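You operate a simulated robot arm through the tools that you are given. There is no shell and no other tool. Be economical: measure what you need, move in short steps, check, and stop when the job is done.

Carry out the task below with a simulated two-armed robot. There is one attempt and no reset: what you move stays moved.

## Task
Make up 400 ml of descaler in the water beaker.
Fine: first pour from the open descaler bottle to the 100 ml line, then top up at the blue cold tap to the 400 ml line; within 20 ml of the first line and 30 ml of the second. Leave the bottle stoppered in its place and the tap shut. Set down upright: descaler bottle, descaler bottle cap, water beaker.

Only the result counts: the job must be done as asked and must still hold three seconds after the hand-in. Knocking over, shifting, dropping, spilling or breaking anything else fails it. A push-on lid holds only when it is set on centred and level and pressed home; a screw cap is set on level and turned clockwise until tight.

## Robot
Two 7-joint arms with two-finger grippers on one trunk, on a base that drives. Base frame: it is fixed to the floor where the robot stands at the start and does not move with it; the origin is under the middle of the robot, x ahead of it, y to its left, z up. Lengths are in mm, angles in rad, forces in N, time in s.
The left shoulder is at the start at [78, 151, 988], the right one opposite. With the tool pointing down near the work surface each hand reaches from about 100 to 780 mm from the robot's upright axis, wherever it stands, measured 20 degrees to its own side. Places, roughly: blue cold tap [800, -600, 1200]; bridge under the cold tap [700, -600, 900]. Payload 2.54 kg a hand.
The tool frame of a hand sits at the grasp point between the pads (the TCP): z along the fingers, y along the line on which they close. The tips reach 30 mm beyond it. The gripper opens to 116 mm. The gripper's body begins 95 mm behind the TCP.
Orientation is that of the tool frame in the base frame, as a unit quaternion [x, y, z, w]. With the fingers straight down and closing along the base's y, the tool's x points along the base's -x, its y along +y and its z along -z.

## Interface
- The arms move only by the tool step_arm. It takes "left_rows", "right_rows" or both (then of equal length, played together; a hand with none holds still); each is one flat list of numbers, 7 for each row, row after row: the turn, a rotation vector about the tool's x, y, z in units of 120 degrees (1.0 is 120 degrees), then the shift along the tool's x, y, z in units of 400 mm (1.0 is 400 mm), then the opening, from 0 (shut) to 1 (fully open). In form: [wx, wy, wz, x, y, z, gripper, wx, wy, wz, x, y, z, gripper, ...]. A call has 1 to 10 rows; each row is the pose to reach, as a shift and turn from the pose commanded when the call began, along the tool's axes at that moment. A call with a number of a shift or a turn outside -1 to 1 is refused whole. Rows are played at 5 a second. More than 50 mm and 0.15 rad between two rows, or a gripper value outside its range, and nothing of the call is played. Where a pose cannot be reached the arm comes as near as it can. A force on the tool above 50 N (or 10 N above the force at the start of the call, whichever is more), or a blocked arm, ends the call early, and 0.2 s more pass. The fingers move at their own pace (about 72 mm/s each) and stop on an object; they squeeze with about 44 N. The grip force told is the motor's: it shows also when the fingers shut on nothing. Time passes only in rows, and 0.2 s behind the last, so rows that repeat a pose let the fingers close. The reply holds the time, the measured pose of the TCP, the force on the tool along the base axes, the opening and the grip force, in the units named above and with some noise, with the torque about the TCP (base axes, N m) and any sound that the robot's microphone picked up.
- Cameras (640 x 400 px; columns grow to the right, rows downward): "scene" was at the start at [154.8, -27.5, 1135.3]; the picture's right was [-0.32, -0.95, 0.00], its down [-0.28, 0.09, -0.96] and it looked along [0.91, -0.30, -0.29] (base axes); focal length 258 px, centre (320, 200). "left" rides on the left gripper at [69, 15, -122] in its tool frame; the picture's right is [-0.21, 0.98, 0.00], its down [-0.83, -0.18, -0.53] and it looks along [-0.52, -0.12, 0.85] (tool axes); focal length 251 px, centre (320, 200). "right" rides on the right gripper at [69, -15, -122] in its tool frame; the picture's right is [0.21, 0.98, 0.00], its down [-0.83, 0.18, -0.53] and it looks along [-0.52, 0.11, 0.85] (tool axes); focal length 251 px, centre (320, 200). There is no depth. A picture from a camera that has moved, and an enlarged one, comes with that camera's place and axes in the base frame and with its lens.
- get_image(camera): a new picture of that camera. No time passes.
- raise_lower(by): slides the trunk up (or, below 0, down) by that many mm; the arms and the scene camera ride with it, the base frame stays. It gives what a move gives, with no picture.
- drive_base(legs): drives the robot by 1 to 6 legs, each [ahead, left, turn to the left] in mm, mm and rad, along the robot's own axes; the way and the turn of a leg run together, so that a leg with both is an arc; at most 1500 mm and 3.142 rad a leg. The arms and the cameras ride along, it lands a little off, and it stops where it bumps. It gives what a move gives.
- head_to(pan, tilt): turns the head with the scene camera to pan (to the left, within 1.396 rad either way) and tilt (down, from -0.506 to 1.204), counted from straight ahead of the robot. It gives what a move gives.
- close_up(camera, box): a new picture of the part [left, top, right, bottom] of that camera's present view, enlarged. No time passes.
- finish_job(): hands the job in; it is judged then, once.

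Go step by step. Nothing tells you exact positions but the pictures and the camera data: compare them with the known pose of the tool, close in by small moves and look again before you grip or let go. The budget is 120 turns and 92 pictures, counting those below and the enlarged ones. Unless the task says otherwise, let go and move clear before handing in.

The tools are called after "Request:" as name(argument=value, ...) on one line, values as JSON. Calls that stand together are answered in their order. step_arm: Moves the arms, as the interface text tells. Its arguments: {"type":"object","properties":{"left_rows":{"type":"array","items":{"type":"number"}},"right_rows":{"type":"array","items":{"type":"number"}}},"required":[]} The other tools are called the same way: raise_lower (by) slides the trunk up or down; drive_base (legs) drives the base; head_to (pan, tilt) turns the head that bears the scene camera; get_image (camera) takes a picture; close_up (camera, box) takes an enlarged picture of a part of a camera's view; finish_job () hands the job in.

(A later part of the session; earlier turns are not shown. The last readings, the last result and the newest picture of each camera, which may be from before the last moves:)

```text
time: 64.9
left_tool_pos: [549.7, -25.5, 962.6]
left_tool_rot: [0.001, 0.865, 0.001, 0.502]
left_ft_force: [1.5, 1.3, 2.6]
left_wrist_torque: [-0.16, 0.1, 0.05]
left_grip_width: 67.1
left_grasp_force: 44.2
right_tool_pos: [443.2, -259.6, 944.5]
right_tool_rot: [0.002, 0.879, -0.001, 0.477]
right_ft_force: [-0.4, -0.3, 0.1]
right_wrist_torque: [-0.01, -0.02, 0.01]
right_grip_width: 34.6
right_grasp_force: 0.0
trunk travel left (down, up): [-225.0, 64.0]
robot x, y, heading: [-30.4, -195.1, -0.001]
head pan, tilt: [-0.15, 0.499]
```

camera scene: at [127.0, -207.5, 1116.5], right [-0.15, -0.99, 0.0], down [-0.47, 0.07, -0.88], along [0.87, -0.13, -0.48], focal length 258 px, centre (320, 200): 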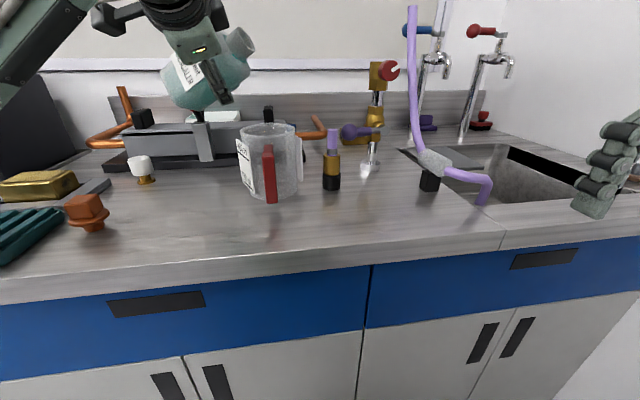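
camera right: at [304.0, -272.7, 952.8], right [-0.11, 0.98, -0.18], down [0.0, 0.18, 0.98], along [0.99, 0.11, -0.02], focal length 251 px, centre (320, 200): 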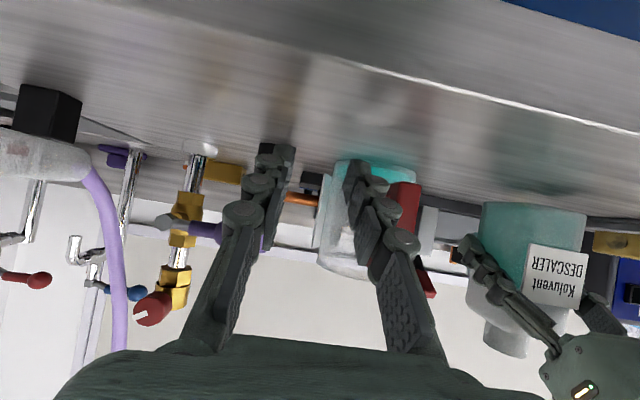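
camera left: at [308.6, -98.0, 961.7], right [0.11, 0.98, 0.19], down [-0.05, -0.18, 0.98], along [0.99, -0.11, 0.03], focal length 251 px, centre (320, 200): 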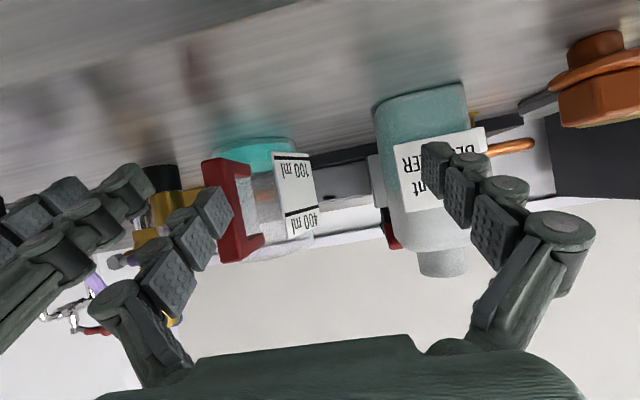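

Seated. Releasing and backing away, then turning the hand down over the orange stopper near [495, 75].

Request:
step_arm(left_rows=[0, 0, 0, 0, 0, 0, 0.7, 0, 0, 0, 0, 0, 0, 1, 0, 0, 0, 0, 0, 0, 1, 0, 0, 0, 0, 0, -0.11, 1, 0, 0, 0, 0, 0, -0.225, 1, 0, 0, 0, 0, 0, -0.225, 1])

Request:
step_arm(left_rows=[0, 0.0625, 0, -0.06, 0.01, -0.02, 1, 0, 0.125, 0, -0.11, 0.03, -0.04, 1, 0, 0.1875, 0, -0.15, 0.07, -0.06, 1, 0, 0.25, 0, -0.17, 0.11, -0.075, 1, 0, 0.3125, 0, -0.17, 0.15, -0.075, 1, 0, 0.375, 0, -0.17, 0.19, -0.075, 1, 0, 0.4375, 0, -0.17, 0.22, -0.075, 1, 0, 0.5, 0, -0.17, 0.2525, -0.075, 1, 0, 0.5, 0, -0.17, 0.2525, -0.075, 1])

Request:
get_image(camera="left")

Request:
get_image(camera="scene")

```text
time: 66.3
left_tool_pos: [469.2, -24.7, 1008.5]
left_tool_rot: [0.001, 0.866, 0.002, 0.5]
left_ft_force: [-0.4, -0.2, 0.2]
left_wrist_torque: [0.01, -0.04, 0.02]
left_grip_width: 116.2
left_grasp_force: 0.1
right_tool_pos: [443.0, -259.5, 944.5]
right_tool_rot: [0.001, 0.879, -0.001, 0.477]
right_ft_force: [0.5, 0.7, -0.2]
right_wrist_torque: [-0.05, 0.0, -0.01]
right_grip_width: 34.7
right_grasp_force: 0.1
trunk travel left (down, up): [-225.0, 64.0]
robot x, y, heading: [-26.2, -197.0, 0.005]
head pan, tilt: [-0.15, 0.499]
```

```text
time: 68.3
left_tool_pos: [478.9, 74.5, 1082.4]
left_tool_rot: [0.001, 1.0, 0.002, -0.001]
left_ft_force: [0.1, 0.0, 0.0]
left_wrist_torque: [-0.03, -0.03, 0.01]
left_grip_width: 116.0
left_grasp_force: 0.1
right_tool_pos: [443.5, -259.3, 942.9]
right_tool_rot: [0.002, 0.879, -0.001, 0.478]
right_ft_force: [0.2, -0.5, -0.4]
right_wrist_torque: [-0.01, 0.01, -0.01]
right_grip_width: 34.7
right_grasp_force: 0.0
trunk travel left (down, up): [-225.0, 64.0]
robot x, y, heading: [-27.8, -191.3, -0.002]
head pan, tilt: [-0.15, 0.499]
```

```text
34 pictures are left
camera left: at [410.6, 88.4, 1205.1], right [0.22, 0.98, 0.0], down [0.83, -0.18, 0.53], along [0.52, -0.11, -0.85], focal length 251 px, centre (320, 200)
```

left: 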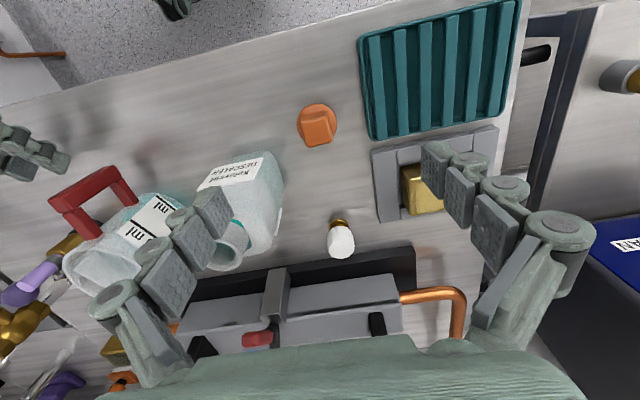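

```text
33 pictures are left
camera scene: at [126.8, -207.5, 1116.6], right [-0.15, -0.99, 0.0], down [-0.47, 0.07, -0.88], along [0.87, -0.13, -0.48], focal length 258 px, centre (320, 200)
```

scene: 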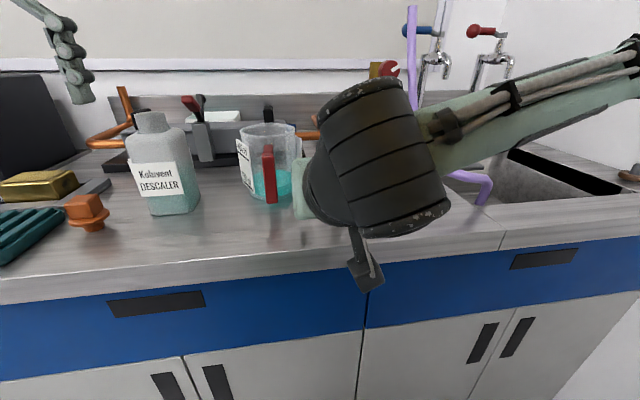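

Request:
close_up(camera="left", box=[280, 85, 360, 165])

Request:
close_up(camera="scene", box=[50, 100, 210, 240])

```text
5.00 times, centred on (320, 125) of left
camera zoom: at [410.6, 88.4, 1205.1], right [0.22, 0.98, 0.0], down [0.83, -0.18, 0.53], along [0.52, -0.11, -0.85], focal length 1257 px, centre (320, 575)
```

zoom: 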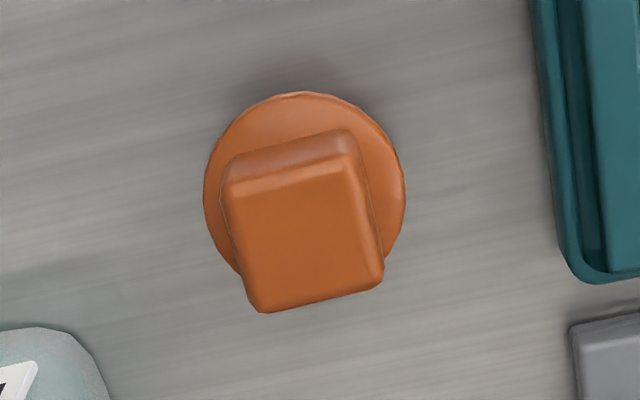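

```text
2.86 times, centred on (130, 170) of scene
camera zoom: at [126.8, -207.5, 1116.6], right [-0.15, -0.99, 0.0], down [-0.47, 0.07, -0.88], along [0.87, -0.13, -0.48], focal length 736 px, centre (863, 286)
```

zoom: 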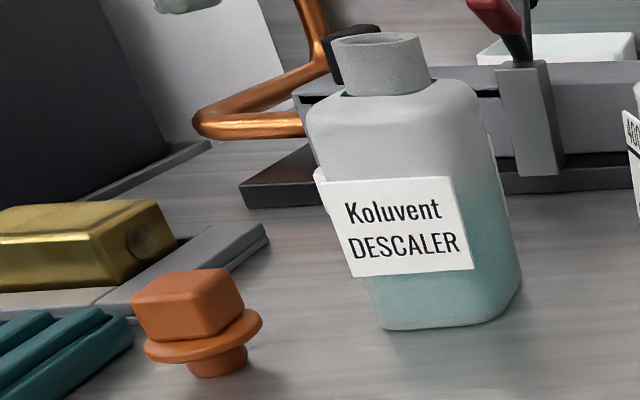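

Stopper knob is aligned with the base axes, centred about [487, 70], ~28 mm wide. Descending to just above it to verify.

Request:
step_arm(left_rows=[0, 0, 0, -0.01, -0.005, 0.09, 0.7, 0, 0, 0, -0.0215, -0.011, 0.17, 0.6, 0, 0, 0, -0.0215, -0.011, 0.2435, 0.6, 0, 0, 0, -0.0215, -0.011, 0.2435, 0.6])

Request:
get_image(camera="left")

Request:
close_up(camera="scene", box=[30, 100, 190, 240])

```text
time: 69.3
left_tool_pos: [486.4, 70.3, 984.3]
left_tool_rot: [0.001, 1.0, 0.002, 0.0]
left_ft_force: [0.4, 0.1, -0.3]
left_wrist_torque: [0.0, -0.03, 0.02]
left_grip_width: 69.7
left_grasp_force: 0.1
right_tool_pos: [443.3, -259.9, 944.7]
right_tool_rot: [0.003, 0.879, -0.002, 0.477]
right_ft_force: [0.1, 0.3, -0.1]
right_wrist_torque: [-0.01, -0.02, 0.01]
right_grip_width: 34.7
right_grasp_force: 0.0
trunk travel left (down, up): [-225.0, 64.0]
robot x, y, heading: [-30.9, -195.7, 0.003]
head pan, tilt: [-0.15, 0.499]
```

```text
30 pictures are left
camera left: at [418.4, 85.9, 1106.4], right [0.21, 0.98, 0.0], down [0.83, -0.18, 0.53], along [0.52, -0.11, -0.85], focal length 251 px, centre (320, 200)
```

left: 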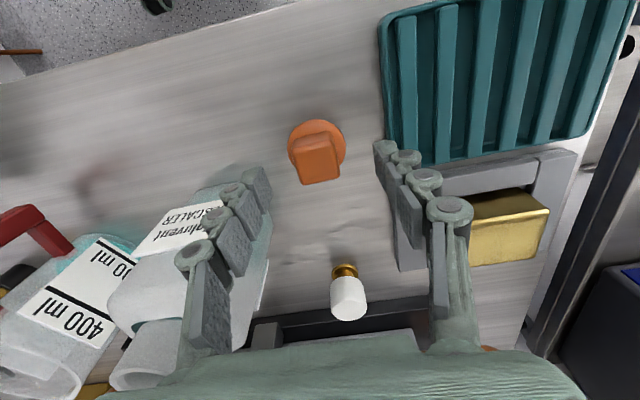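

```text
2.86 times, centred on (110, 170) of scene
camera zoom: at [126.8, -207.6, 1116.6], right [-0.15, -0.99, 0.0], down [-0.47, 0.07, -0.88], along [0.87, -0.13, -0.48], focal length 736 px, centre (920, 286)
```

zoom: 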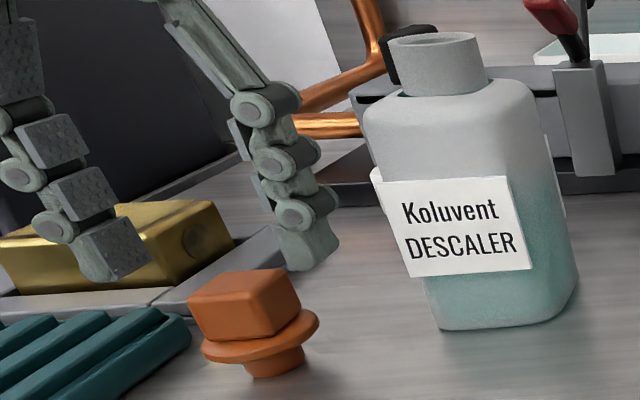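

Centred well. Narrowing the opening (rack is near), descending to z≈953 and gripping the knob.

Request:
step_arm(left_rows=[0, 0, 0, 0, 0.001, 0, 0.42, 0, 0, 0, 0, 0.001, 0.04, 0.42, 0, 0, 0, 0, 0.001, 0.078, 0.42, 0, 0, 0, 0, 0.001, 0.078, 0.42, 0, 0, 0, 0, 0.001, 0.078, 0, 0, 0, 0, 0, 0.001, 0.078, 0, 0, 0, 0, 0, 0.001, 0.078, 0])

Request:
close_up(camera="scene", box=[30, 100, 190, 240])

```text
time: 70.9
left_tool_pos: [486.5, 70.6, 953.9]
left_tool_rot: [-0.001, 1.0, 0.002, 0.001]
left_ft_force: [0.0, 0.0, 5.1]
left_wrist_torque: [-0.03, -0.03, -0.02]
left_grip_width: 28.1
left_grasp_force: 43.8
right_tool_pos: [442.8, -259.1, 944.3]
right_tool_rot: [0.001, 0.879, 0.0, 0.477]
right_ft_force: [0.3, -1.1, -0.7]
right_wrist_torque: [0.0, -0.01, 0.0]
right_grip_width: 34.5
right_grasp_force: 0.1
trunk travel left (down, up): [-225.0, 64.0]
robot x, y, heading: [-28.2, -196.4, -0.0]
head pan, tilt: [-0.15, 0.499]
```

```text
2.86 times, centred on (110, 170) of scene
camera zoom: at [126.5, -207.8, 1116.7], right [-0.15, -0.99, 0.0], down [-0.47, 0.07, -0.88], along [0.87, -0.13, -0.48], focal length 736 px, centre (920, 286)
```

zoom: 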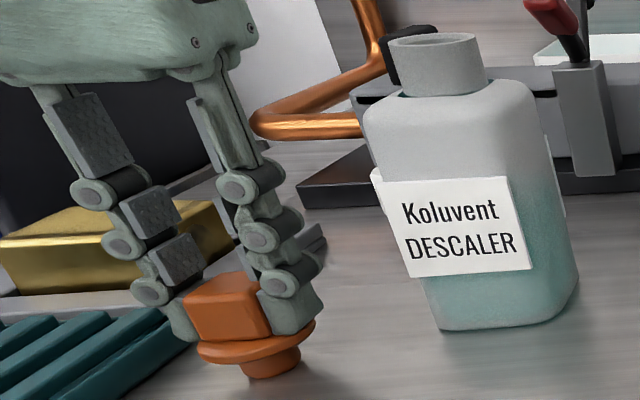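

Stopper gripped (28 mm). Lifting it and bringing it beside the bottle for a view of the neck.

Request:
step_arm(left_rows=[0, 0, 0, 0, 0, -0.05, 0, 0, 0, 0, 0, 0, -0.15, 0, 0, 0, 0, 0, 0, -0.26, 0, 0, 0, 0, 0, 0, -0.36, 0, 0, 0, 0, 0.01, -0.05, -0.44, 0, 0, 0, 0, 0.02, -0.14, -0.44, 0, 0, 0, 0, 0.04, -0.2275, -0.44, 0, 0, 0, 0, 0.04, -0.2275, -0.44, 0])

Request:
get_image(camera="left")

```text
time: 72.7
left_tool_pos: [472.2, -20.8, 1130.4]
left_tool_rot: [0.0, 1.0, 0.001, 0.0]
left_ft_force: [0.3, 0.1, -0.4]
left_wrist_torque: [0.01, 0.01, -0.01]
left_grip_width: 28.5
left_grasp_force: 43.9
right_tool_pos: [443.7, -259.0, 944.7]
right_tool_rot: [0.003, 0.879, -0.001, 0.477]
right_ft_force: [0.9, 0.1, 0.5]
right_wrist_torque: [0.0, 0.01, 0.01]
right_grip_width: 34.7
right_grasp_force: 0.1
trunk travel left (down, up): [-225.0, 64.0]
robot x, y, heading: [-31.0, -193.7, -0.002]
head pan, tilt: [-0.15, 0.499]
```

```text
27 pictures are left
camera left: at [403.4, -6.1, 1251.9], right [0.22, 0.98, 0.0], down [0.83, -0.18, 0.53], along [0.52, -0.11, -0.85], focal length 251 px, centre (320, 200)
```

left: 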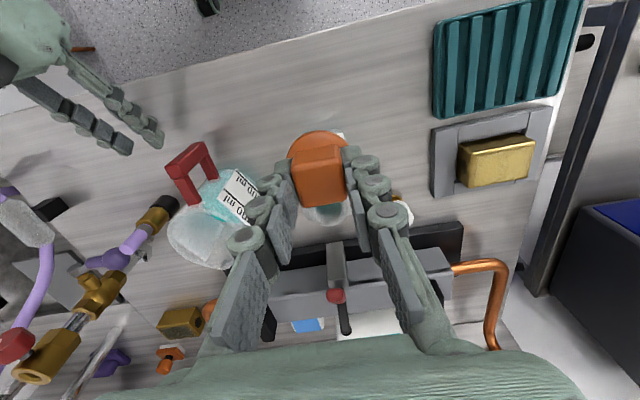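

Request:
close_up(camera="left", box=[280, 110, 380, 250])

```text
2.86 times, centred on (330, 180) of left
camera zoom: at [403.4, -6.1, 1251.9], right [0.22, 0.98, 0.0], down [0.83, -0.18, 0.53], along [0.52, -0.11, -0.85], focal length 718 px, centre (291, 257)
```

zoom: 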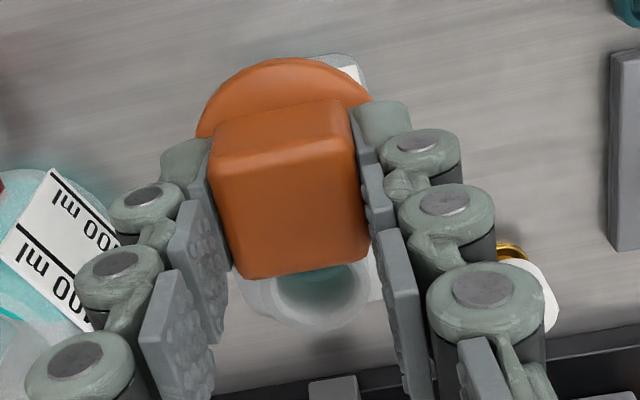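

Moving the hand back 45 mm for an unobstructed look at the neck.

Request:
step_arm(left_rows=[0, 0, 0, 0.06, 0, 0, 0, 0, 0, 0, 0.1125, 0, 0, 0, 0, 0, 0, 0.1125, 0, 0, 0])

Request:
close_up(camera="left", box=[260, 150, 400, 310])

```text
time: 73.5
left_tool_pos: [426.3, -21.0, 1131.1]
left_tool_rot: [-0.001, 1.0, 0.002, 0.0]
left_ft_force: [-0.2, 0.3, -0.5]
left_wrist_torque: [0.0, 0.0, -0.02]
left_grip_width: 27.9
left_grasp_force: 43.4
right_tool_pos: [443.7, -258.9, 943.4]
right_tool_rot: [0.003, 0.879, -0.001, 0.477]
right_ft_force: [-0.2, -0.1, 0.6]
right_wrist_torque: [-0.01, -0.02, 0.02]
right_grip_width: 34.9
right_grasp_force: 0.1
trunk travel left (down, up): [-225.0, 64.0]
robot x, y, heading: [-28.2, -197.8, 0.0]
head pan, tilt: [-0.15, 0.499]
```

```text
2.50 times, centred on (330, 230) of left
camera zoom: at [357.9, -7.0, 1252.3], right [0.22, 0.98, 0.0], down [0.83, -0.18, 0.53], along [0.52, -0.11, -0.85], focal length 629 px, centre (295, 125)
```

zoom: 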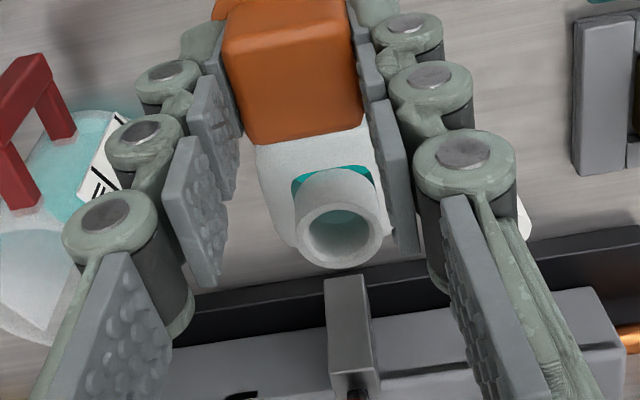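

Neck centre ≈ [545.5, -26.5], rim inner 26 mm. Bringing the stopper just above it.

Request:
step_arm(left_rows=[0, 0, 0, -0.1, -0.005, 0, 0, 0, 0, 0, -0.2, -0.01, 0, 0, 0, 0, 0, -0.299, -0.01375, 0, 0, 0, 0, 0, -0.299, -0.01375, 0.0575, 0, 0, 0, 0, -0.299, -0.01375, 0.0575, 0])

Request:
close_up(camera="scene", box=[90, 40, 230, 160])

Request:
close_up(camera="left", box=[270, 90, 390, 210])

```text
time: 74.7
left_tool_pos: [548.3, -24.7, 1104.8]
left_tool_rot: [0.001, 1.0, 0.002, 0.001]
left_ft_force: [-0.4, 0.2, -0.1]
left_wrist_torque: [-0.01, -0.01, 0.05]
left_grip_width: 28.1
left_grasp_force: 44.1
right_tool_pos: [442.6, -259.1, 943.1]
right_tool_rot: [0.002, 0.879, -0.001, 0.476]
right_ft_force: [-0.5, 0.2, -0.2]
right_wrist_torque: [-0.02, 0.01, 0.0]
right_grip_width: 34.6
right_grasp_force: 0.0
trunk travel left (down, up): [-225.0, 64.0]
robot x, y, heading: [-26.7, -194.3, 0.003]
head pan, tilt: [-0.15, 0.499]
```

```text
3.33 times, centred on (160, 100) of scene
camera zoom: at [126.7, -207.7, 1116.6], right [-0.15, -0.99, 0.0], down [-0.47, 0.07, -0.88], along [0.87, -0.13, -0.48], focal length 858 px, centre (853, 533)
```

zoom: 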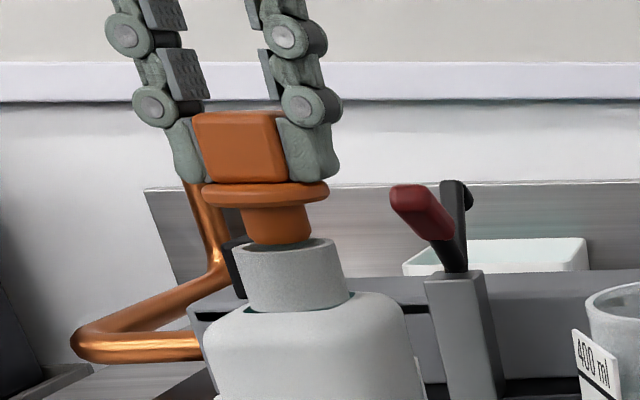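

```text
3.33 times, centred on (330, 150) of left
camera zoom: at [480.0, -9.9, 1226.8], right [0.22, 0.98, 0.0], down [0.83, -0.18, 0.53], along [0.52, -0.11, -0.85], focal length 838 px, centre (287, 367)
```

zoom: 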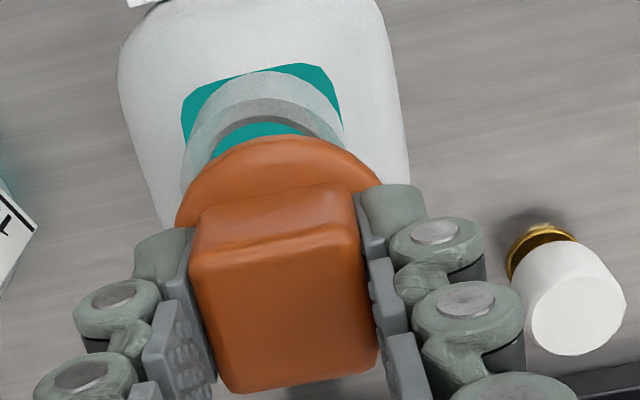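

Both views say the stopper is about 6 mm too far left. Correcting and rechecking.

Request:
step_arm(left_rows=[0, 0, 0, 0.003, -0.0155, 0, 0, 0, 0, 0, 0.003, -0.0155, 0, 0])

Request:
close_up(camera="scene", box=[110, 60, 210, 140])

Request:
close_up(camera="left", box=[270, 90, 390, 210])

```text
time: 75.3
left_tool_pos: [546.5, -31.1, 1105.0]
left_tool_rot: [0.001, 1.0, 0.002, 0.0]
left_ft_force: [0.1, 0.1, 0.1]
left_wrist_torque: [0.03, -0.02, 0.03]
left_grip_width: 28.2
left_grasp_force: 43.7
right_tool_pos: [443.8, -258.7, 944.8]
right_tool_rot: [0.003, 0.879, -0.002, 0.477]
right_ft_force: [0.4, -0.6, 0.0]
right_wrist_torque: [0.01, -0.01, -0.01]
right_grip_width: 34.9
right_grasp_force: 0.1
trunk travel left (down, up): [-225.0, 64.0]
robot x, y, heading: [-27.0, -196.6, -0.003]
head pan, tilt: [-0.15, 0.499]
```

```text
5.00 times, centred on (160, 100) of scene
camera zoom: at [126.8, -207.6, 1116.6], right [-0.15, -0.99, 0.0], down [-0.47, 0.07, -0.88], along [0.87, -0.13, -0.48], focal length 1287 px, centre (1120, 700)
```

zoom: 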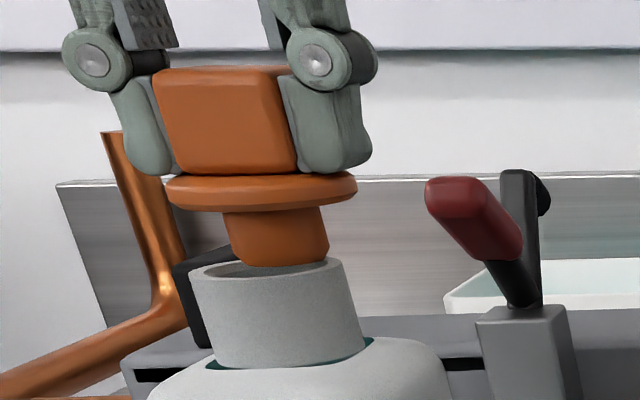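

```text
3.33 times, centred on (330, 150) of left
camera zoom: at [477.6, -16.6, 1226.9], right [0.22, 0.98, 0.0], down [0.83, -0.18, 0.53], along [0.52, -0.11, -0.85], focal length 838 px, centre (287, 367)
```

zoom: 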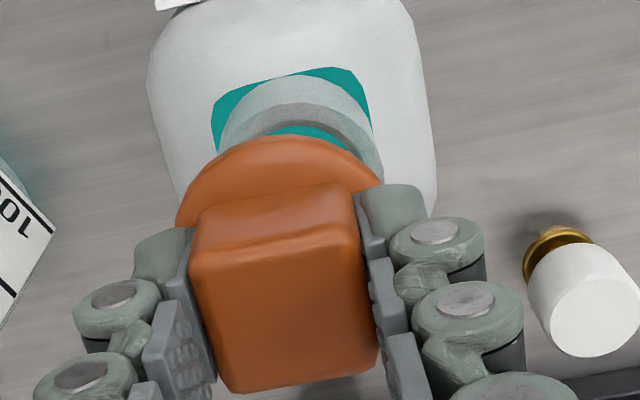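

Cross-checking occlusion bias: the scene view, the bottle's last release pose and the unobstructed view agree on y≈-26.5, x≈545. Correcting back by 4.6 mm.

Request:
step_arm(left_rows=[0, 0, 0, 0.003, 0.0115, 0, 0, 0, 0, 0, 0.003, 0.0115, 0, 0])

Request:
step_arm(left_rows=[0, 0, 0, 0, 0, 0.01, 0, 0, 0, 0, 0, 0, 0.02, 0])

Request:
close_up(camera="scene", box=[110, 60, 210, 140])

```text
time: 75.9
left_tool_pos: [543.8, -27.1, 1105.1]
left_tool_rot: [0.001, 1.0, 0.001, 0.001]
left_ft_force: [-0.5, -0.1, 0.0]
left_wrist_torque: [0.04, 0.04, -0.01]
left_grip_width: 28.0
left_grasp_force: 44.2
right_tool_pos: [442.7, -260.1, 943.9]
right_tool_rot: [0.003, 0.879, -0.002, 0.477]
right_ft_force: [0.5, 0.0, -0.3]
right_wrist_torque: [-0.03, -0.01, -0.01]
right_grip_width: 34.9
right_grasp_force: 0.1
trunk travel left (down, up): [-225.0, 64.0]
robot x, y, heading: [-31.9, -196.4, -0.002]
head pan, tilt: [-0.15, 0.499]
```

```text
time: 76.5
left_tool_pos: [543.9, -27.5, 1098.1]
left_tool_rot: [0.001, 1.0, 0.002, 0.0]
left_ft_force: [-0.2, 0.8, 0.0]
left_wrist_torque: [0.01, 0.0, 0.0]
left_grip_width: 28.2
left_grasp_force: 44.3
right_tool_pos: [443.6, -259.3, 943.6]
right_tool_rot: [0.002, 0.878, -0.001, 0.478]
right_ft_force: [0.6, 0.3, -0.2]
right_wrist_torque: [0.03, 0.0, -0.02]
right_grip_width: 34.7
right_grasp_force: 0.1
trunk travel left (down, up): [-225.0, 64.0]
robot x, y, heading: [-29.5, -203.0, -0.003]
head pan, tilt: [-0.15, 0.499]
```

```text
5.00 times, centred on (160, 100) of scene
camera zoom: at [126.9, -207.6, 1116.6], right [-0.15, -0.99, 0.0], down [-0.47, 0.07, -0.88], along [0.87, -0.13, -0.48], focal length 1287 px, centre (1120, 700)
```

zoom: 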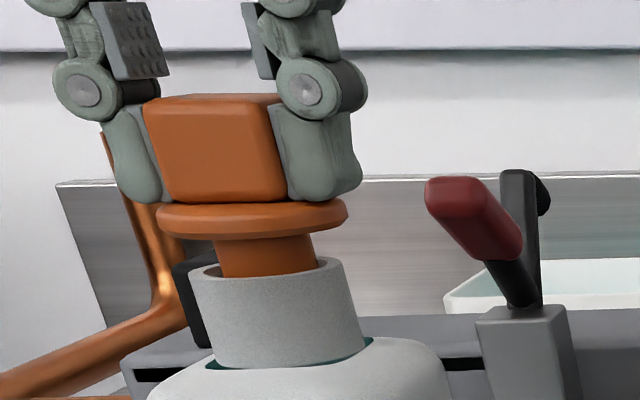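

Plug is centred in the rim. Lowering slowly into the neck.

Request:
step_arm(left_rows=[0, 0, 0, 0, 0, 0.005, 0, 0, 0, 0, 0, 0, 0.01, 0, 0, 0, 0, 0, 0, 0.015, 0, 0, 0, 0, 0, 0, 0.02, 0])

```text
time: 77.5
left_tool_pos: [543.2, -29.1, 1090.2]
left_tool_rot: [0.001, 1.0, 0.002, 0.0]
left_ft_force: [-0.1, 0.4, -0.5]
left_wrist_torque: [0.03, 0.03, 0.03]
left_grip_width: 28.2
left_grasp_force: 43.6
right_tool_pos: [442.7, -259.7, 942.9]
right_tool_rot: [0.001, 0.879, 0.0, 0.477]
right_ft_force: [0.4, 0.2, -0.3]
right_wrist_torque: [0.01, -0.01, -0.04]
right_grip_width: 34.9
right_grasp_force: 0.0
trunk travel left (down, up): [-225.0, 64.0]
robot x, y, heading: [-29.9, -195.6, 0.001]
head pan, tilt: [-0.15, 0.499]
```

No resistance yet; continuing down.

Request:
step_arm(left_rows=[0, 0, 0, 0, 0, 0.005, 0, 0, 0, 0, 0, 0, 0.01, 0, 0, 0, 0, 0, 0, 0.015, 0, 0, 0, 0, 0, 0, 0.02, 0])

Request:
close_up(camera="scene", box=[110, 60, 210, 140])

```text
time: 78.5
left_tool_pos: [542.2, -27.0, 1087.1]
left_tool_rot: [-0.001, 1.0, 0.0, 0.006]
left_ft_force: [8.0, 1.4, 39.1]
left_wrist_torque: [0.06, -0.12, -0.01]
left_grip_width: 28.4
left_grasp_force: 44.2
right_tool_pos: [441.5, -260.4, 945.3]
right_tool_rot: [0.002, 0.879, 0.0, 0.477]
right_ft_force: [0.1, -0.6, -0.5]
right_wrist_torque: [0.0, 0.02, 0.0]
right_grip_width: 34.9
right_grasp_force: 0.2
trunk travel left (down, up): [-225.0, 64.0]
robot x, y, heading: [-29.5, -193.6, -0.005]
head pan, tilt: [-0.15, 0.499]
```

```text
5.00 times, centred on (160, 100) of scene
camera zoom: at [124.8, -208.2, 1117.6], right [-0.15, -0.99, 0.0], down [-0.47, 0.07, -0.88], along [0.87, -0.13, -0.48], focal length 1287 px, centre (1120, 700)
```

zoom: 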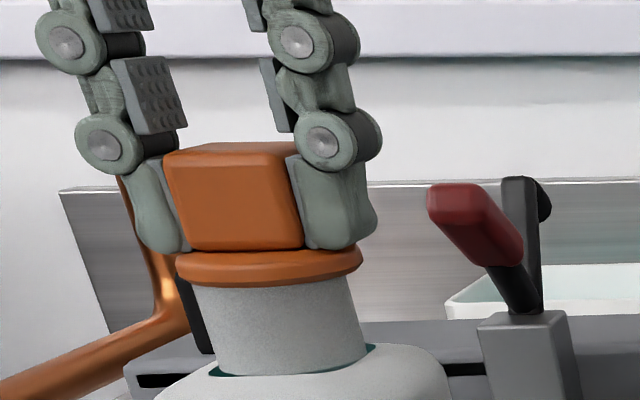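

Flange has met the rim with 39 N. One more small push to be sure it is home.

Request:
step_arm(left_rows=[0, 0, 0, 0, 0, 0.003, 0, 0, 0, 0, 0, 0, 0.006, 0, 0, 0, 0, 0, 0, 0.006, 0])

```text
time: 79.0
left_tool_pos: [542.1, -27.6, 1086.8]
left_tool_rot: [0.0, 1.0, -0.001, 0.006]
left_ft_force: [-2.7, -0.9, 15.0]
left_wrist_torque: [0.0, 0.36, -0.04]
left_grip_width: 28.2
left_grasp_force: 44.3
right_tool_pos: [442.6, -259.1, 943.9]
right_tool_rot: [0.002, 0.879, 0.0, 0.477]
right_ft_force: [0.4, 0.5, 0.0]
right_wrist_torque: [0.0, 0.01, 0.0]
right_grip_width: 35.0
right_grasp_force: 0.1
trunk travel left (down, up): [-225.0, 64.0]
robot x, y, heading: [-30.8, -196.4, -0.003]
head pan, tilt: [-0.15, 0.499]
stopped in row 2 (left hand): the force on the tool passed its limit at 52 N (the readings are from after the stop); the commanded pose is now the measured one
```

Pressed at 52 N and stopped hard: seated. Releasing and lifting away.

Request:
step_arm(left_rows=[0, 0, 0, 0, 0, 0, 0.2, 0, 0, 0, 0, 0, 0, 0.5, 0, 0, 0, 0, 0, 0, 0.6, 0, 0, 0, 0, 0, -0.1, 0.6, 0, 0, 0, 0, 0, -0.22, 0.6, 0, 0, 0, 0.06, 0.08, -0.3, 0.6, 0, 0, 0, 0.12, 0.17, -0.3, 0.6])

Request:
get_image(camera="scene")

```text
refused: row 6 steps farther than a row can; nothing moved
```

```text
18 pictures are left
camera scene: at [125.5, -207.9, 1116.1], right [-0.15, -0.99, 0.0], down [-0.47, 0.07, -0.88], along [0.87, -0.13, -0.48], focal length 258 px, centre (320, 200)
```

scene: 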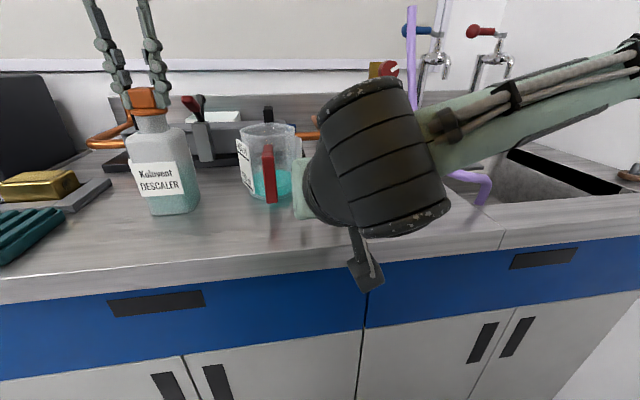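

Request:
step_arm(left_rows=[0, 0, 0, 0, 0, 0, 0.2, 0, 0, 0, 0, 0, 0, 0.5, 0, 0, 0, 0, 0, 0, 0.6, 0, 0, 0, 0, 0, -0.1, 0.6, 0, 0, 0, 0, 0, -0.2, 0.6, 0, 0, 0, 0.05, 0.05, -0.28, 0.6, 0, 0, 0, 0.12, 0.13, -0.3, 0.6, 0, 0, 0, 0.2, 0.2, -0.3, 0.6])

```text
time: 80.8
left_tool_pos: [462.0, 54.0, 1205.5]
left_tool_rot: [0.0, 1.0, 0.0, 0.005]
left_ft_force: [0.1, 0.7, 0.3]
left_wrist_torque: [0.01, -0.04, -0.02]
left_grip_width: 69.5
left_grasp_force: 0.0
right_tool_pos: [442.8, -259.2, 944.2]
right_tool_rot: [0.001, 0.879, 0.0, 0.478]
right_ft_force: [-0.1, -1.0, -0.3]
right_wrist_torque: [0.0, 0.02, 0.0]
right_grip_width: 34.8
right_grasp_force: 0.0
trunk travel left (down, up): [-225.0, 64.0]
robot x, y, heading: [-27.7, -194.8, -0.001]
head pan, tilt: [-0.15, 0.499]
```

Bottle stoppered and released. Now the right hand: raising it, turning it fingers-down above the beaker, open.

Request:
step_arm(right_rows=[0, 0.053, 0, -0.052, 0, -0.034, 0.3, 0, 0.106, 0, -0.105, 0, -0.068, 0.3, 0, 0.158, 0, -0.157, 0, -0.102, 0.3, 0, 0.211, 0, -0.21, 0, -0.136, 0.4, 0, 0.264, 0, -0.264, 0.035, -0.113, 0.6, 0, 0.317, 0, -0.318, 0.07, -0.09, 1, 0, 0.37, 0, -0.372, 0.104, -0.068, 1, 0, 0.422, 0, -0.426, 0.138, -0.045, 1, 0, 0.475, 0, -0.48, 0.1725, -0.023, 1, 0, 0.475, 0, -0.48, 0.1725, -0.023, 1])

```text
time: 83.0
left_tool_pos: [463.5, 53.2, 1206.2]
left_tool_rot: [0.0, 1.0, 0.0, 0.004]
left_ft_force: [0.0, 0.5, 0.6]
left_wrist_torque: [-0.02, 0.01, -0.02]
left_grip_width: 69.7
left_grasp_force: 0.0
right_tool_pos: [466.8, -326.6, 1070.1]
right_tool_rot: [0.003, 1.0, 0.002, -0.001]
right_ft_force: [0.0, -0.2, -0.1]
right_wrist_torque: [0.01, -0.02, -0.01]
right_grip_width: 116.1
right_grasp_force: 0.0
right hand out of reach, approached as far as the arm can: row 5, 6, 7, 8, 9, 10
trunk travel left (down, up): [-225.0, 64.0]
robot x, y, heading: [-29.0, -193.8, -0.005]
head pan, tilt: [-0.15, 0.499]
```

Orientation is right, but the arm can't reach across. I'll drive the base 150 mm left, which brings the right hand in front of the beaker at a safe height.

Request:
drive_base(legs=[[0, 150, 0]])

Request:
get_image(camera="right")

```text
time: 85.1
left_tool_pos: [462.7, 204.1, 1205.8]
left_tool_rot: [0.0, 1.0, 0.0, 0.005]
left_ft_force: [-0.3, 0.5, -0.1]
left_wrist_torque: [-0.03, 0.01, -0.01]
left_grip_width: 69.5
left_grasp_force: 0.0
right_tool_pos: [466.9, -177.9, 1069.1]
right_tool_rot: [0.001, 1.0, 0.0, -0.001]
right_ft_force: [-0.2, 0.3, 0.0]
right_wrist_torque: [-0.02, 0.03, 0.01]
right_grip_width: 116.0
right_grasp_force: 0.2
trunk travel left (down, up): [-225.0, 64.0]
robot x, y, heading: [-29.6, -49.1, -0.003]
head pan, tilt: [-0.15, 0.499]
```

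```text
17 pictures are left
camera right: at [398.3, -192.1, 1192.2], right [-0.21, 0.98, 0.0], down [0.83, 0.18, 0.53], along [0.52, 0.11, -0.85], focal length 251 px, centre (320, 200)
```

right: 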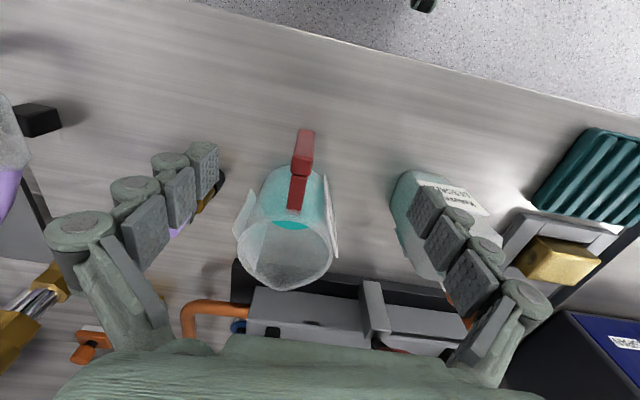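

Rim centre ≈ [583, -186]; scale plates are turned ~24°. Moving over the beaker with the hand yawed to match.

Request:
step_arm(right_rows=[0, 0, -0.05, -0.0725, -0.005, 0, 1, 0, 0, -0.1, -0.145, -0.01, 0, 1, 0, 0, -0.15, -0.2175, -0.015, 0, 1, 0, 0, -0.195, -0.29, -0.02, 0, 1, 0, 0, -0.195, -0.29, -0.02, 0, 1])

Request:
get_image(camera="right")

```text
time: 86.3
left_tool_pos: [462.8, 202.7, 1205.6]
left_tool_rot: [0.0, 1.0, 0.0, 0.005]
left_ft_force: [0.4, -0.1, -0.4]
left_wrist_torque: [0.0, 0.0, 0.0]
left_grip_width: 69.7
left_grasp_force: 0.2
right_tool_pos: [538.4, -227.6, 1049.6]
right_tool_rot: [-0.201, 0.98, 0.0, 0.001]
right_ft_force: [-0.3, -0.1, -0.5]
right_wrist_torque: [0.01, 0.02, -0.01]
right_grip_width: 115.8
right_grasp_force: 0.1
right hand out of reach, approached as far as the arm can: row 1, 2, 3, 4, 5
trunk travel left (down, up): [-225.0, 64.0]
robot x, y, heading: [-26.9, -49.5, 0.001]
head pan, tilt: [-0.15, 0.499]
```

```text
16 pictures are left
camera right: at [481.2, -268.1, 1171.6], right [-0.58, 0.81, 0.0], down [0.69, 0.49, 0.53], along [0.43, 0.31, -0.85], focal length 251 px, centre (320, 200)
```

right: 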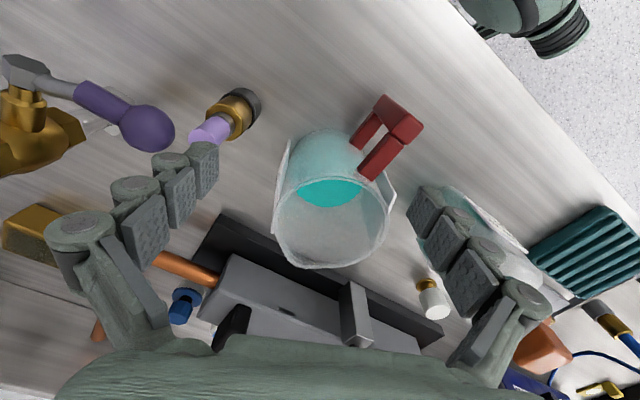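

The arm is at its reach limit here; driving 43 mm ahead and 41 mm left puts the hand right over the beaker centre.

Request:
drive_base(legs=[[43, 41, 0]])

Request:
get_image(camera="right")

```text
time: 87.4
left_tool_pos: [507.4, 244.1, 1205.1]
left_tool_rot: [0.0, 1.0, 0.0, 0.004]
left_ft_force: [-0.1, 0.1, 0.0]
left_wrist_torque: [0.0, 0.04, -0.01]
left_grip_width: 69.5
left_grasp_force: 0.0
right_tool_pos: [581.7, -186.0, 1050.1]
right_tool_rot: [-0.201, 0.98, 0.0, 0.0]
right_ft_force: [0.9, 0.6, 0.4]
right_wrist_torque: [-0.04, 0.03, 0.0]
right_grip_width: 115.8
right_grasp_force: 0.1
trunk travel left (down, up): [-225.0, 64.0]
robot x, y, heading: [13.6, -7.3, -0.001]
head pan, tilt: [-0.15, 0.499]
```

```text
15 pictures are left
camera right: at [524.2, -226.6, 1171.5], right [-0.58, 0.81, 0.0], down [0.69, 0.49, 0.53], along [0.43, 0.31, -0.85], focal length 251 px, centre (320, 200)
```

right: 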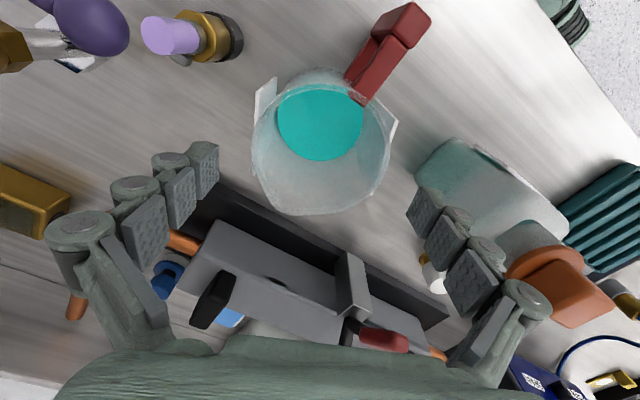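

Fine-centring by ~6 mm and descending around the beaker.

Request:
step_arm(right_rows=[0, 0, 0, 0.0158, 0.001, 0, 1, 0, 0, 0, 0.0158, 0.001, 0.05, 1, 0, 0, 0, 0.0158, 0.001, 0.1, 1, 0, 0, 0, 0.0158, 0.001, 0.15, 1, 0, 0, 0, 0.0158, 0.001, 0.2125, 1, 0, 0, 0, 0.0158, 0.001, 0.2125, 1])

Request:
get_image(camera="right")

```text
time: 88.8
left_tool_pos: [506.9, 244.1, 1206.8]
left_tool_rot: [0.0, 1.0, 0.0, 0.003]
left_ft_force: [-0.2, -0.1, 0.6]
left_wrist_torque: [0.03, -0.02, 0.05]
left_grip_width: 69.5
left_grasp_force: 0.1
right_tool_pos: [575.3, -190.9, 964.7]
right_tool_rot: [-0.2, 0.98, 0.001, 0.0]
right_ft_force: [-0.4, -0.5, -0.4]
right_wrist_torque: [-0.02, -0.01, 0.02]
right_grip_width: 116.2
right_grasp_force: 0.1
trunk travel left (down, up): [-225.0, 64.0]
robot x, y, heading: [12.3, -4.3, 0.003]
head pan, tilt: [-0.15, 0.499]
```

```text
14 pictures are left
camera right: at [517.9, -230.2, 1087.7], right [-0.58, 0.81, 0.0], down [0.69, 0.49, 0.53], along [0.43, 0.31, -0.85], focal length 251 px, centre (320, 200)
```

right: 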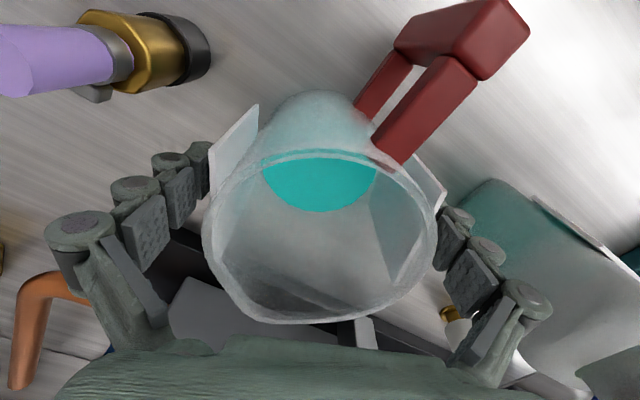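

Fingers straddle the beaker with no contact. Closing.

Request:
step_arm(right_rows=[0, 0, 0, 0, 0, 0, 0.6, 0, 0, 0, 0, 0, 0, 0.3, 0, 0, 0, 0, 0, 0, 0, 0, 0, 0, 0, 0, 0, 0])

Request:
step_arm(right_rows=[0, 0, 0, 0, 0, -0.02, 0, 0, 0, 0, 0, 0, -0.05, 0, 0, 0, 0, 0, 0, -0.1, 0, 0, 0, 0, 0, 0, -0.15, 0, 0, 0, 0, 0, 0, -0.15, 0])

```text
time: 89.8
left_tool_pos: [505.8, 243.7, 1206.1]
left_tool_rot: [0.001, 1.0, 0.0, 0.004]
left_ft_force: [0.4, -0.2, 0.4]
left_wrist_torque: [0.04, 0.0, -0.01]
left_grip_width: 69.6
left_grasp_force: 0.0
right_tool_pos: [574.9, -189.9, 966.0]
right_tool_rot: [-0.2, 0.98, 0.0, 0.0]
right_ft_force: [0.9, -0.6, 2.6]
right_wrist_torque: [-0.09, 0.09, -0.02]
right_grip_width: 82.9
right_grasp_force: 43.6
trunk travel left (down, up): [-225.0, 64.0]
robot x, y, heading: [14.3, -2.1, 0.003]
head pan, tilt: [-0.15, 0.499]
```

```text
time: 91.0
left_tool_pos: [506.9, 244.6, 1204.7]
left_tool_rot: [0.0, 1.0, 0.0, 0.004]
left_ft_force: [0.3, 0.9, -0.3]
left_wrist_torque: [-0.02, -0.02, -0.01]
left_grip_width: 69.6
left_grasp_force: 0.1
right_tool_pos: [573.7, -189.6, 1024.4]
right_tool_rot: [-0.2, 0.98, 0.001, 0.0]
right_ft_force: [-0.5, 0.1, -1.8]
right_wrist_torque: [0.02, -0.04, -0.01]
right_grip_width: 83.1
right_grasp_force: 43.8
trunk travel left (down, up): [-225.0, 64.0]
robot x, y, heading: [17.0, -7.0, 0.0]
head pan, tilt: [-0.15, 0.499]
```

Beaker held (83 mm) and lifted. Drawing it back clear of the counter items at height before driving toward the tap.

Request:
step_arm(right_rows=[0, 0, 0, 0.03, -0.003, -0.02, 0, 0, 0, 0, 0.085, -0.007, -0.04, 0, 0, 0, 0, 0.145, -0.012, -0.06, 0, 0, 0, 0, 0.21, -0.018, -0.08, 0, 0, 0, 0, 0.275, -0.023, -0.1, 0, 0, 0, 0, 0.335, -0.028, -0.1, 0, 0, 0, 0, 0.39, -0.033, -0.1, 0, 0, 0, 0, 0.4235, -0.036, -0.1, 0, 0, 0, 0, 0.4235, -0.036, -0.1, 0])

Request:
head_to(pan=-0.45, tilt=0.4)

Request:
drive_base(legs=[[-40, -330, 0]])

Request:
get_image(camera="scene")

```text
time: 93.0
left_tool_pos: [506.8, 243.4, 1206.1]
left_tool_rot: [0.0, 1.0, 0.0, 0.004]
left_ft_force: [1.2, 0.8, 0.0]
left_wrist_torque: [0.02, -0.01, 0.03]
left_grip_width: 69.8
left_grasp_force: 0.1
right_tool_pos: [425.3, -268.2, 1064.5]
right_tool_rot: [-0.201, 0.98, 0.0, 0.0]
right_ft_force: [0.3, -0.6, -1.9]
right_wrist_torque: [-0.01, -0.05, -0.02]
right_grip_width: 82.9
right_grasp_force: 44.1
trunk travel left (down, up): [-225.0, 64.0]
robot x, y, heading: [12.5, -6.2, 0.0]
head pan, tilt: [-0.15, 0.499]
```

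```text
time: 93.8
left_tool_pos: [507.7, 244.9, 1205.0]
left_tool_rot: [0.0, 1.0, 0.0, 0.004]
left_ft_force: [-1.1, -0.2, 1.0]
left_wrist_torque: [0.0, -0.06, 0.03]
left_grip_width: 69.6
left_grasp_force: 0.1
right_tool_pos: [425.1, -268.9, 1063.9]
right_tool_rot: [-0.2, 0.98, 0.0, 0.0]
right_ft_force: [0.8, 0.7, -2.5]
right_wrist_torque: [0.03, -0.06, 0.01]
right_grip_width: 82.8
right_grasp_force: 44.0
trunk travel left (down, up): [-225.0, 64.0]
robot x, y, heading: [11.2, -3.8, -0.002]
head pan, tilt: [-0.45, 0.4]
```

```text
time: 97.5
left_tool_pos: [465.4, -78.4, 1205.6]
left_tool_rot: [-0.001, 1.0, 0.0, 0.003]
left_ft_force: [0.7, 1.0, 0.0]
left_wrist_torque: [0.01, -0.01, 0.01]
left_grip_width: 69.6
left_grasp_force: 0.0
right_tool_pos: [384.4, -591.3, 1064.3]
right_tool_rot: [-0.2, 0.98, 0.001, -0.001]
right_ft_force: [0.6, 0.0, -3.1]
right_wrist_torque: [0.0, -0.03, 0.01]
right_grip_width: 83.2
right_grasp_force: 44.0
trunk travel left (down, up): [-225.0, 64.0]
robot x, y, heading: [-27.3, -327.9, -0.007]
head pan, tilt: [-0.45, 0.4]
```

```text
13 pictures are left
camera scene: at [122.5, -366.8, 1125.7], right [-0.44, -0.9, 0.0], down [-0.35, 0.17, -0.92], along [0.83, -0.4, -0.39], focal length 258 px, centre (320, 200)
```

scene: 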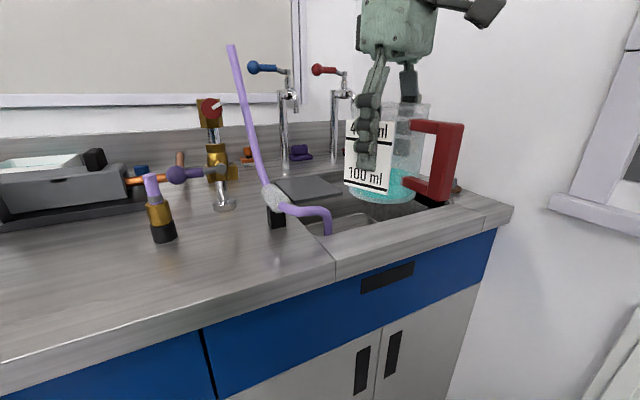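

The tap's spout hangs right over the bridge, so I need to see the space there before choosing how to set the beaker down.

Request:
close_up(camera="scene", box=[220, 40, 380, 240])

```text
2.00 times, centred on (300, 140) of scene
camera zoom: at [122.5, -366.8, 1125.7], right [-0.44, -0.9, 0.0], down [-0.35, 0.17, -0.92], along [0.83, -0.4, -0.39], focal length 515 px, centre (360, 320)
```

zoom: 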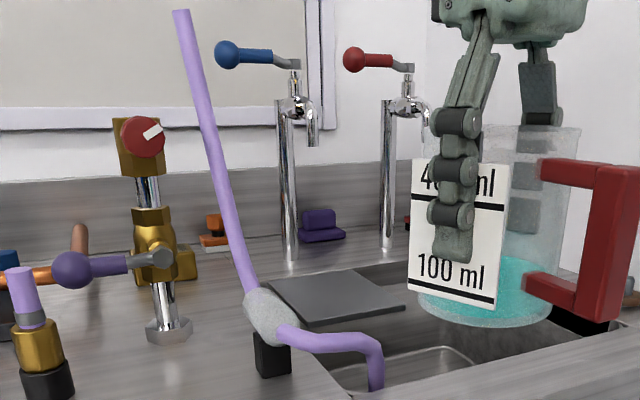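

Tip of the spout ≈ [768, -618, 1074], bridge ≈ x 617–777, y -540…-663. A vertical hand would foul the spout, so I'll set the beaker on the free counter near [465, -370], re-grip with the hand leaning back 30°, then go to the bridge.

Request:
drive_base(legs=[[0, 220, 0]])

Request:
step_arm(right_rows=[0, 0, 0, -0.05, -0.02, 0, 0, 0, 0, 0, -0.1, -0.043, 0.02, 0, 0, 0, 0, -0.15, -0.065, 0.05, 0, 0, 0, 0, -0.195, -0.084, 0.09, 0, 0, 0, 0, -0.195, -0.084, 0.15, 0, 0, 0, 0, -0.195, -0.084, 0.2, 0, 0, 0, 0, -0.195, -0.084, 0.23, 0, 0, 0, 0, -0.195, -0.084, 0.24, 0, 0, 0, 0, -0.195, -0.084, 0.24, 0])

```text
time: 100.2
left_tool_pos: [465.9, 143.7, 1205.8]
left_tool_rot: [-0.001, 1.0, 0.0, 0.005]
left_ft_force: [-0.4, -0.4, 0.3]
left_wrist_torque: [-0.02, 0.0, 0.03]
left_grip_width: 69.7
left_grasp_force: 0.1
right_tool_pos: [384.6, -367.6, 1063.6]
right_tool_rot: [-0.201, 0.98, 0.0, 0.001]
right_ft_force: [0.3, 0.1, -3.4]
right_wrist_torque: [-0.01, -0.07, -0.01]
right_grip_width: 83.4
right_grasp_force: 44.3
trunk travel left (down, up): [-225.0, 64.0]
robot x, y, heading: [-24.8, -103.3, -0.002]
head pan, tilt: [-0.45, 0.4]
```

```text
time: 102.2
left_tool_pos: [467.0, 144.5, 1205.6]
left_tool_rot: [0.0, 1.0, 0.0, 0.005]
left_ft_force: [0.2, -0.5, 0.6]
left_wrist_torque: [-0.01, -0.03, -0.04]
left_grip_width: 69.6
left_grasp_force: 0.1
right_tool_pos: [470.1, -368.6, 967.8]
right_tool_rot: [-0.2, 0.98, 0.001, 0.0]
right_ft_force: [-0.3, 0.2, -2.0]
right_wrist_torque: [0.01, -0.05, 0.01]
right_grip_width: 82.7
right_grasp_force: 44.6
trunk travel left (down, up): [-225.0, 64.0]
robot x, y, heading: [-25.1, -104.8, -0.005]
head pan, tilt: [-0.45, 0.4]
```

Request:
step_arm(right_rows=[0, 0, 0, 0, 0, 0.0025, 0, 0, 0, 0, 0, 0, 0.005, 0])

```text
time: 102.8
left_tool_pos: [465.7, 144.6, 1206.5]
left_tool_rot: [-0.001, 1.0, 0.0, 0.005]
left_ft_force: [0.9, 0.6, 0.0]
left_wrist_torque: [0.01, -0.02, 0.01]
left_grip_width: 69.5
left_grasp_force: 0.0
right_tool_pos: [469.6, -368.2, 965.2]
right_tool_rot: [-0.2, 0.98, 0.0, 0.002]
right_ft_force: [0.3, -2.6, 5.4]
right_wrist_torque: [-0.03, 0.25, 0.09]
right_grip_width: 83.1
right_grasp_force: 43.9
trunk travel left (down, up): [-225.0, 64.0]
robot x, y, heading: [-26.7, -104.9, -0.001]
head pan, tilt: [-0.45, 0.4]
```

On the counter. Opening, leaning the hand back 30°, re-gripping.

Request:
step_arm(right_rows=[0, 0, 0, 0, 0, 0, 0.8, 0, 0, 0, 0, 0, 0, 0.95, 0, -0.0625, 0, 0, 0, 0, 0.95, 0, -0.125, 0, 0, 0, 0, 0.95, 0, -0.1875, 0, 0, 0, 0, 0.95, 0, -0.25, 0, 0, 0, 0, 0.95, 0, -0.25, 0, 0, 0, 0, 0, 0, -0.25, 0, 0, 0, 0, 0, 0, -0.25, 0, 0, 0, 0, 0, 0, -0.25, 0, 0, 0, 0, 0])

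Request:
get_image(camera="scene")

```text
time: 105.0
left_tool_pos: [465.0, 143.9, 1205.4]
left_tool_rot: [0.0, 1.0, 0.0, 0.004]
left_ft_force: [-0.4, 0.8, -0.1]
left_wrist_torque: [-0.02, -0.02, 0.02]
left_grip_width: 69.7
left_grasp_force: 0.0
right_tool_pos: [468.7, -366.9, 965.0]
right_tool_rot: [-0.194, 0.946, 0.051, 0.253]
right_ft_force: [1.0, 1.7, 2.1]
right_wrist_torque: [0.04, -0.29, 0.06]
right_grip_width: 83.2
right_grasp_force: 44.3
trunk travel left (down, up): [-225.0, 64.0]
robot x, y, heading: [-27.7, -105.0, -0.004]
head pan, tilt: [-0.45, 0.4]
```

```text
11 pictures are left
camera scene: at [122.8, -143.2, 1125.7], right [-0.44, -0.9, 0.0], down [-0.35, 0.17, -0.92], along [0.83, -0.4, -0.39], focal length 258 px, centre (320, 200)
```

scene: 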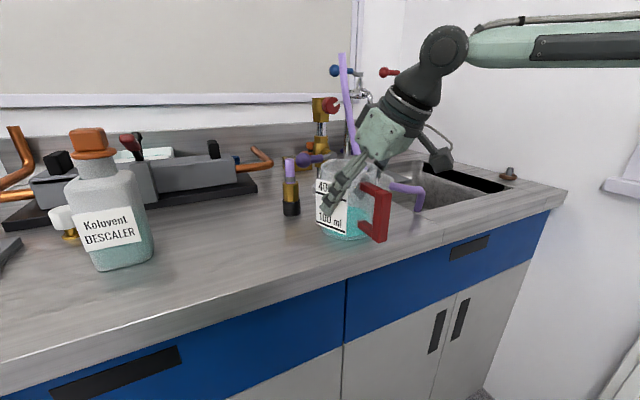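

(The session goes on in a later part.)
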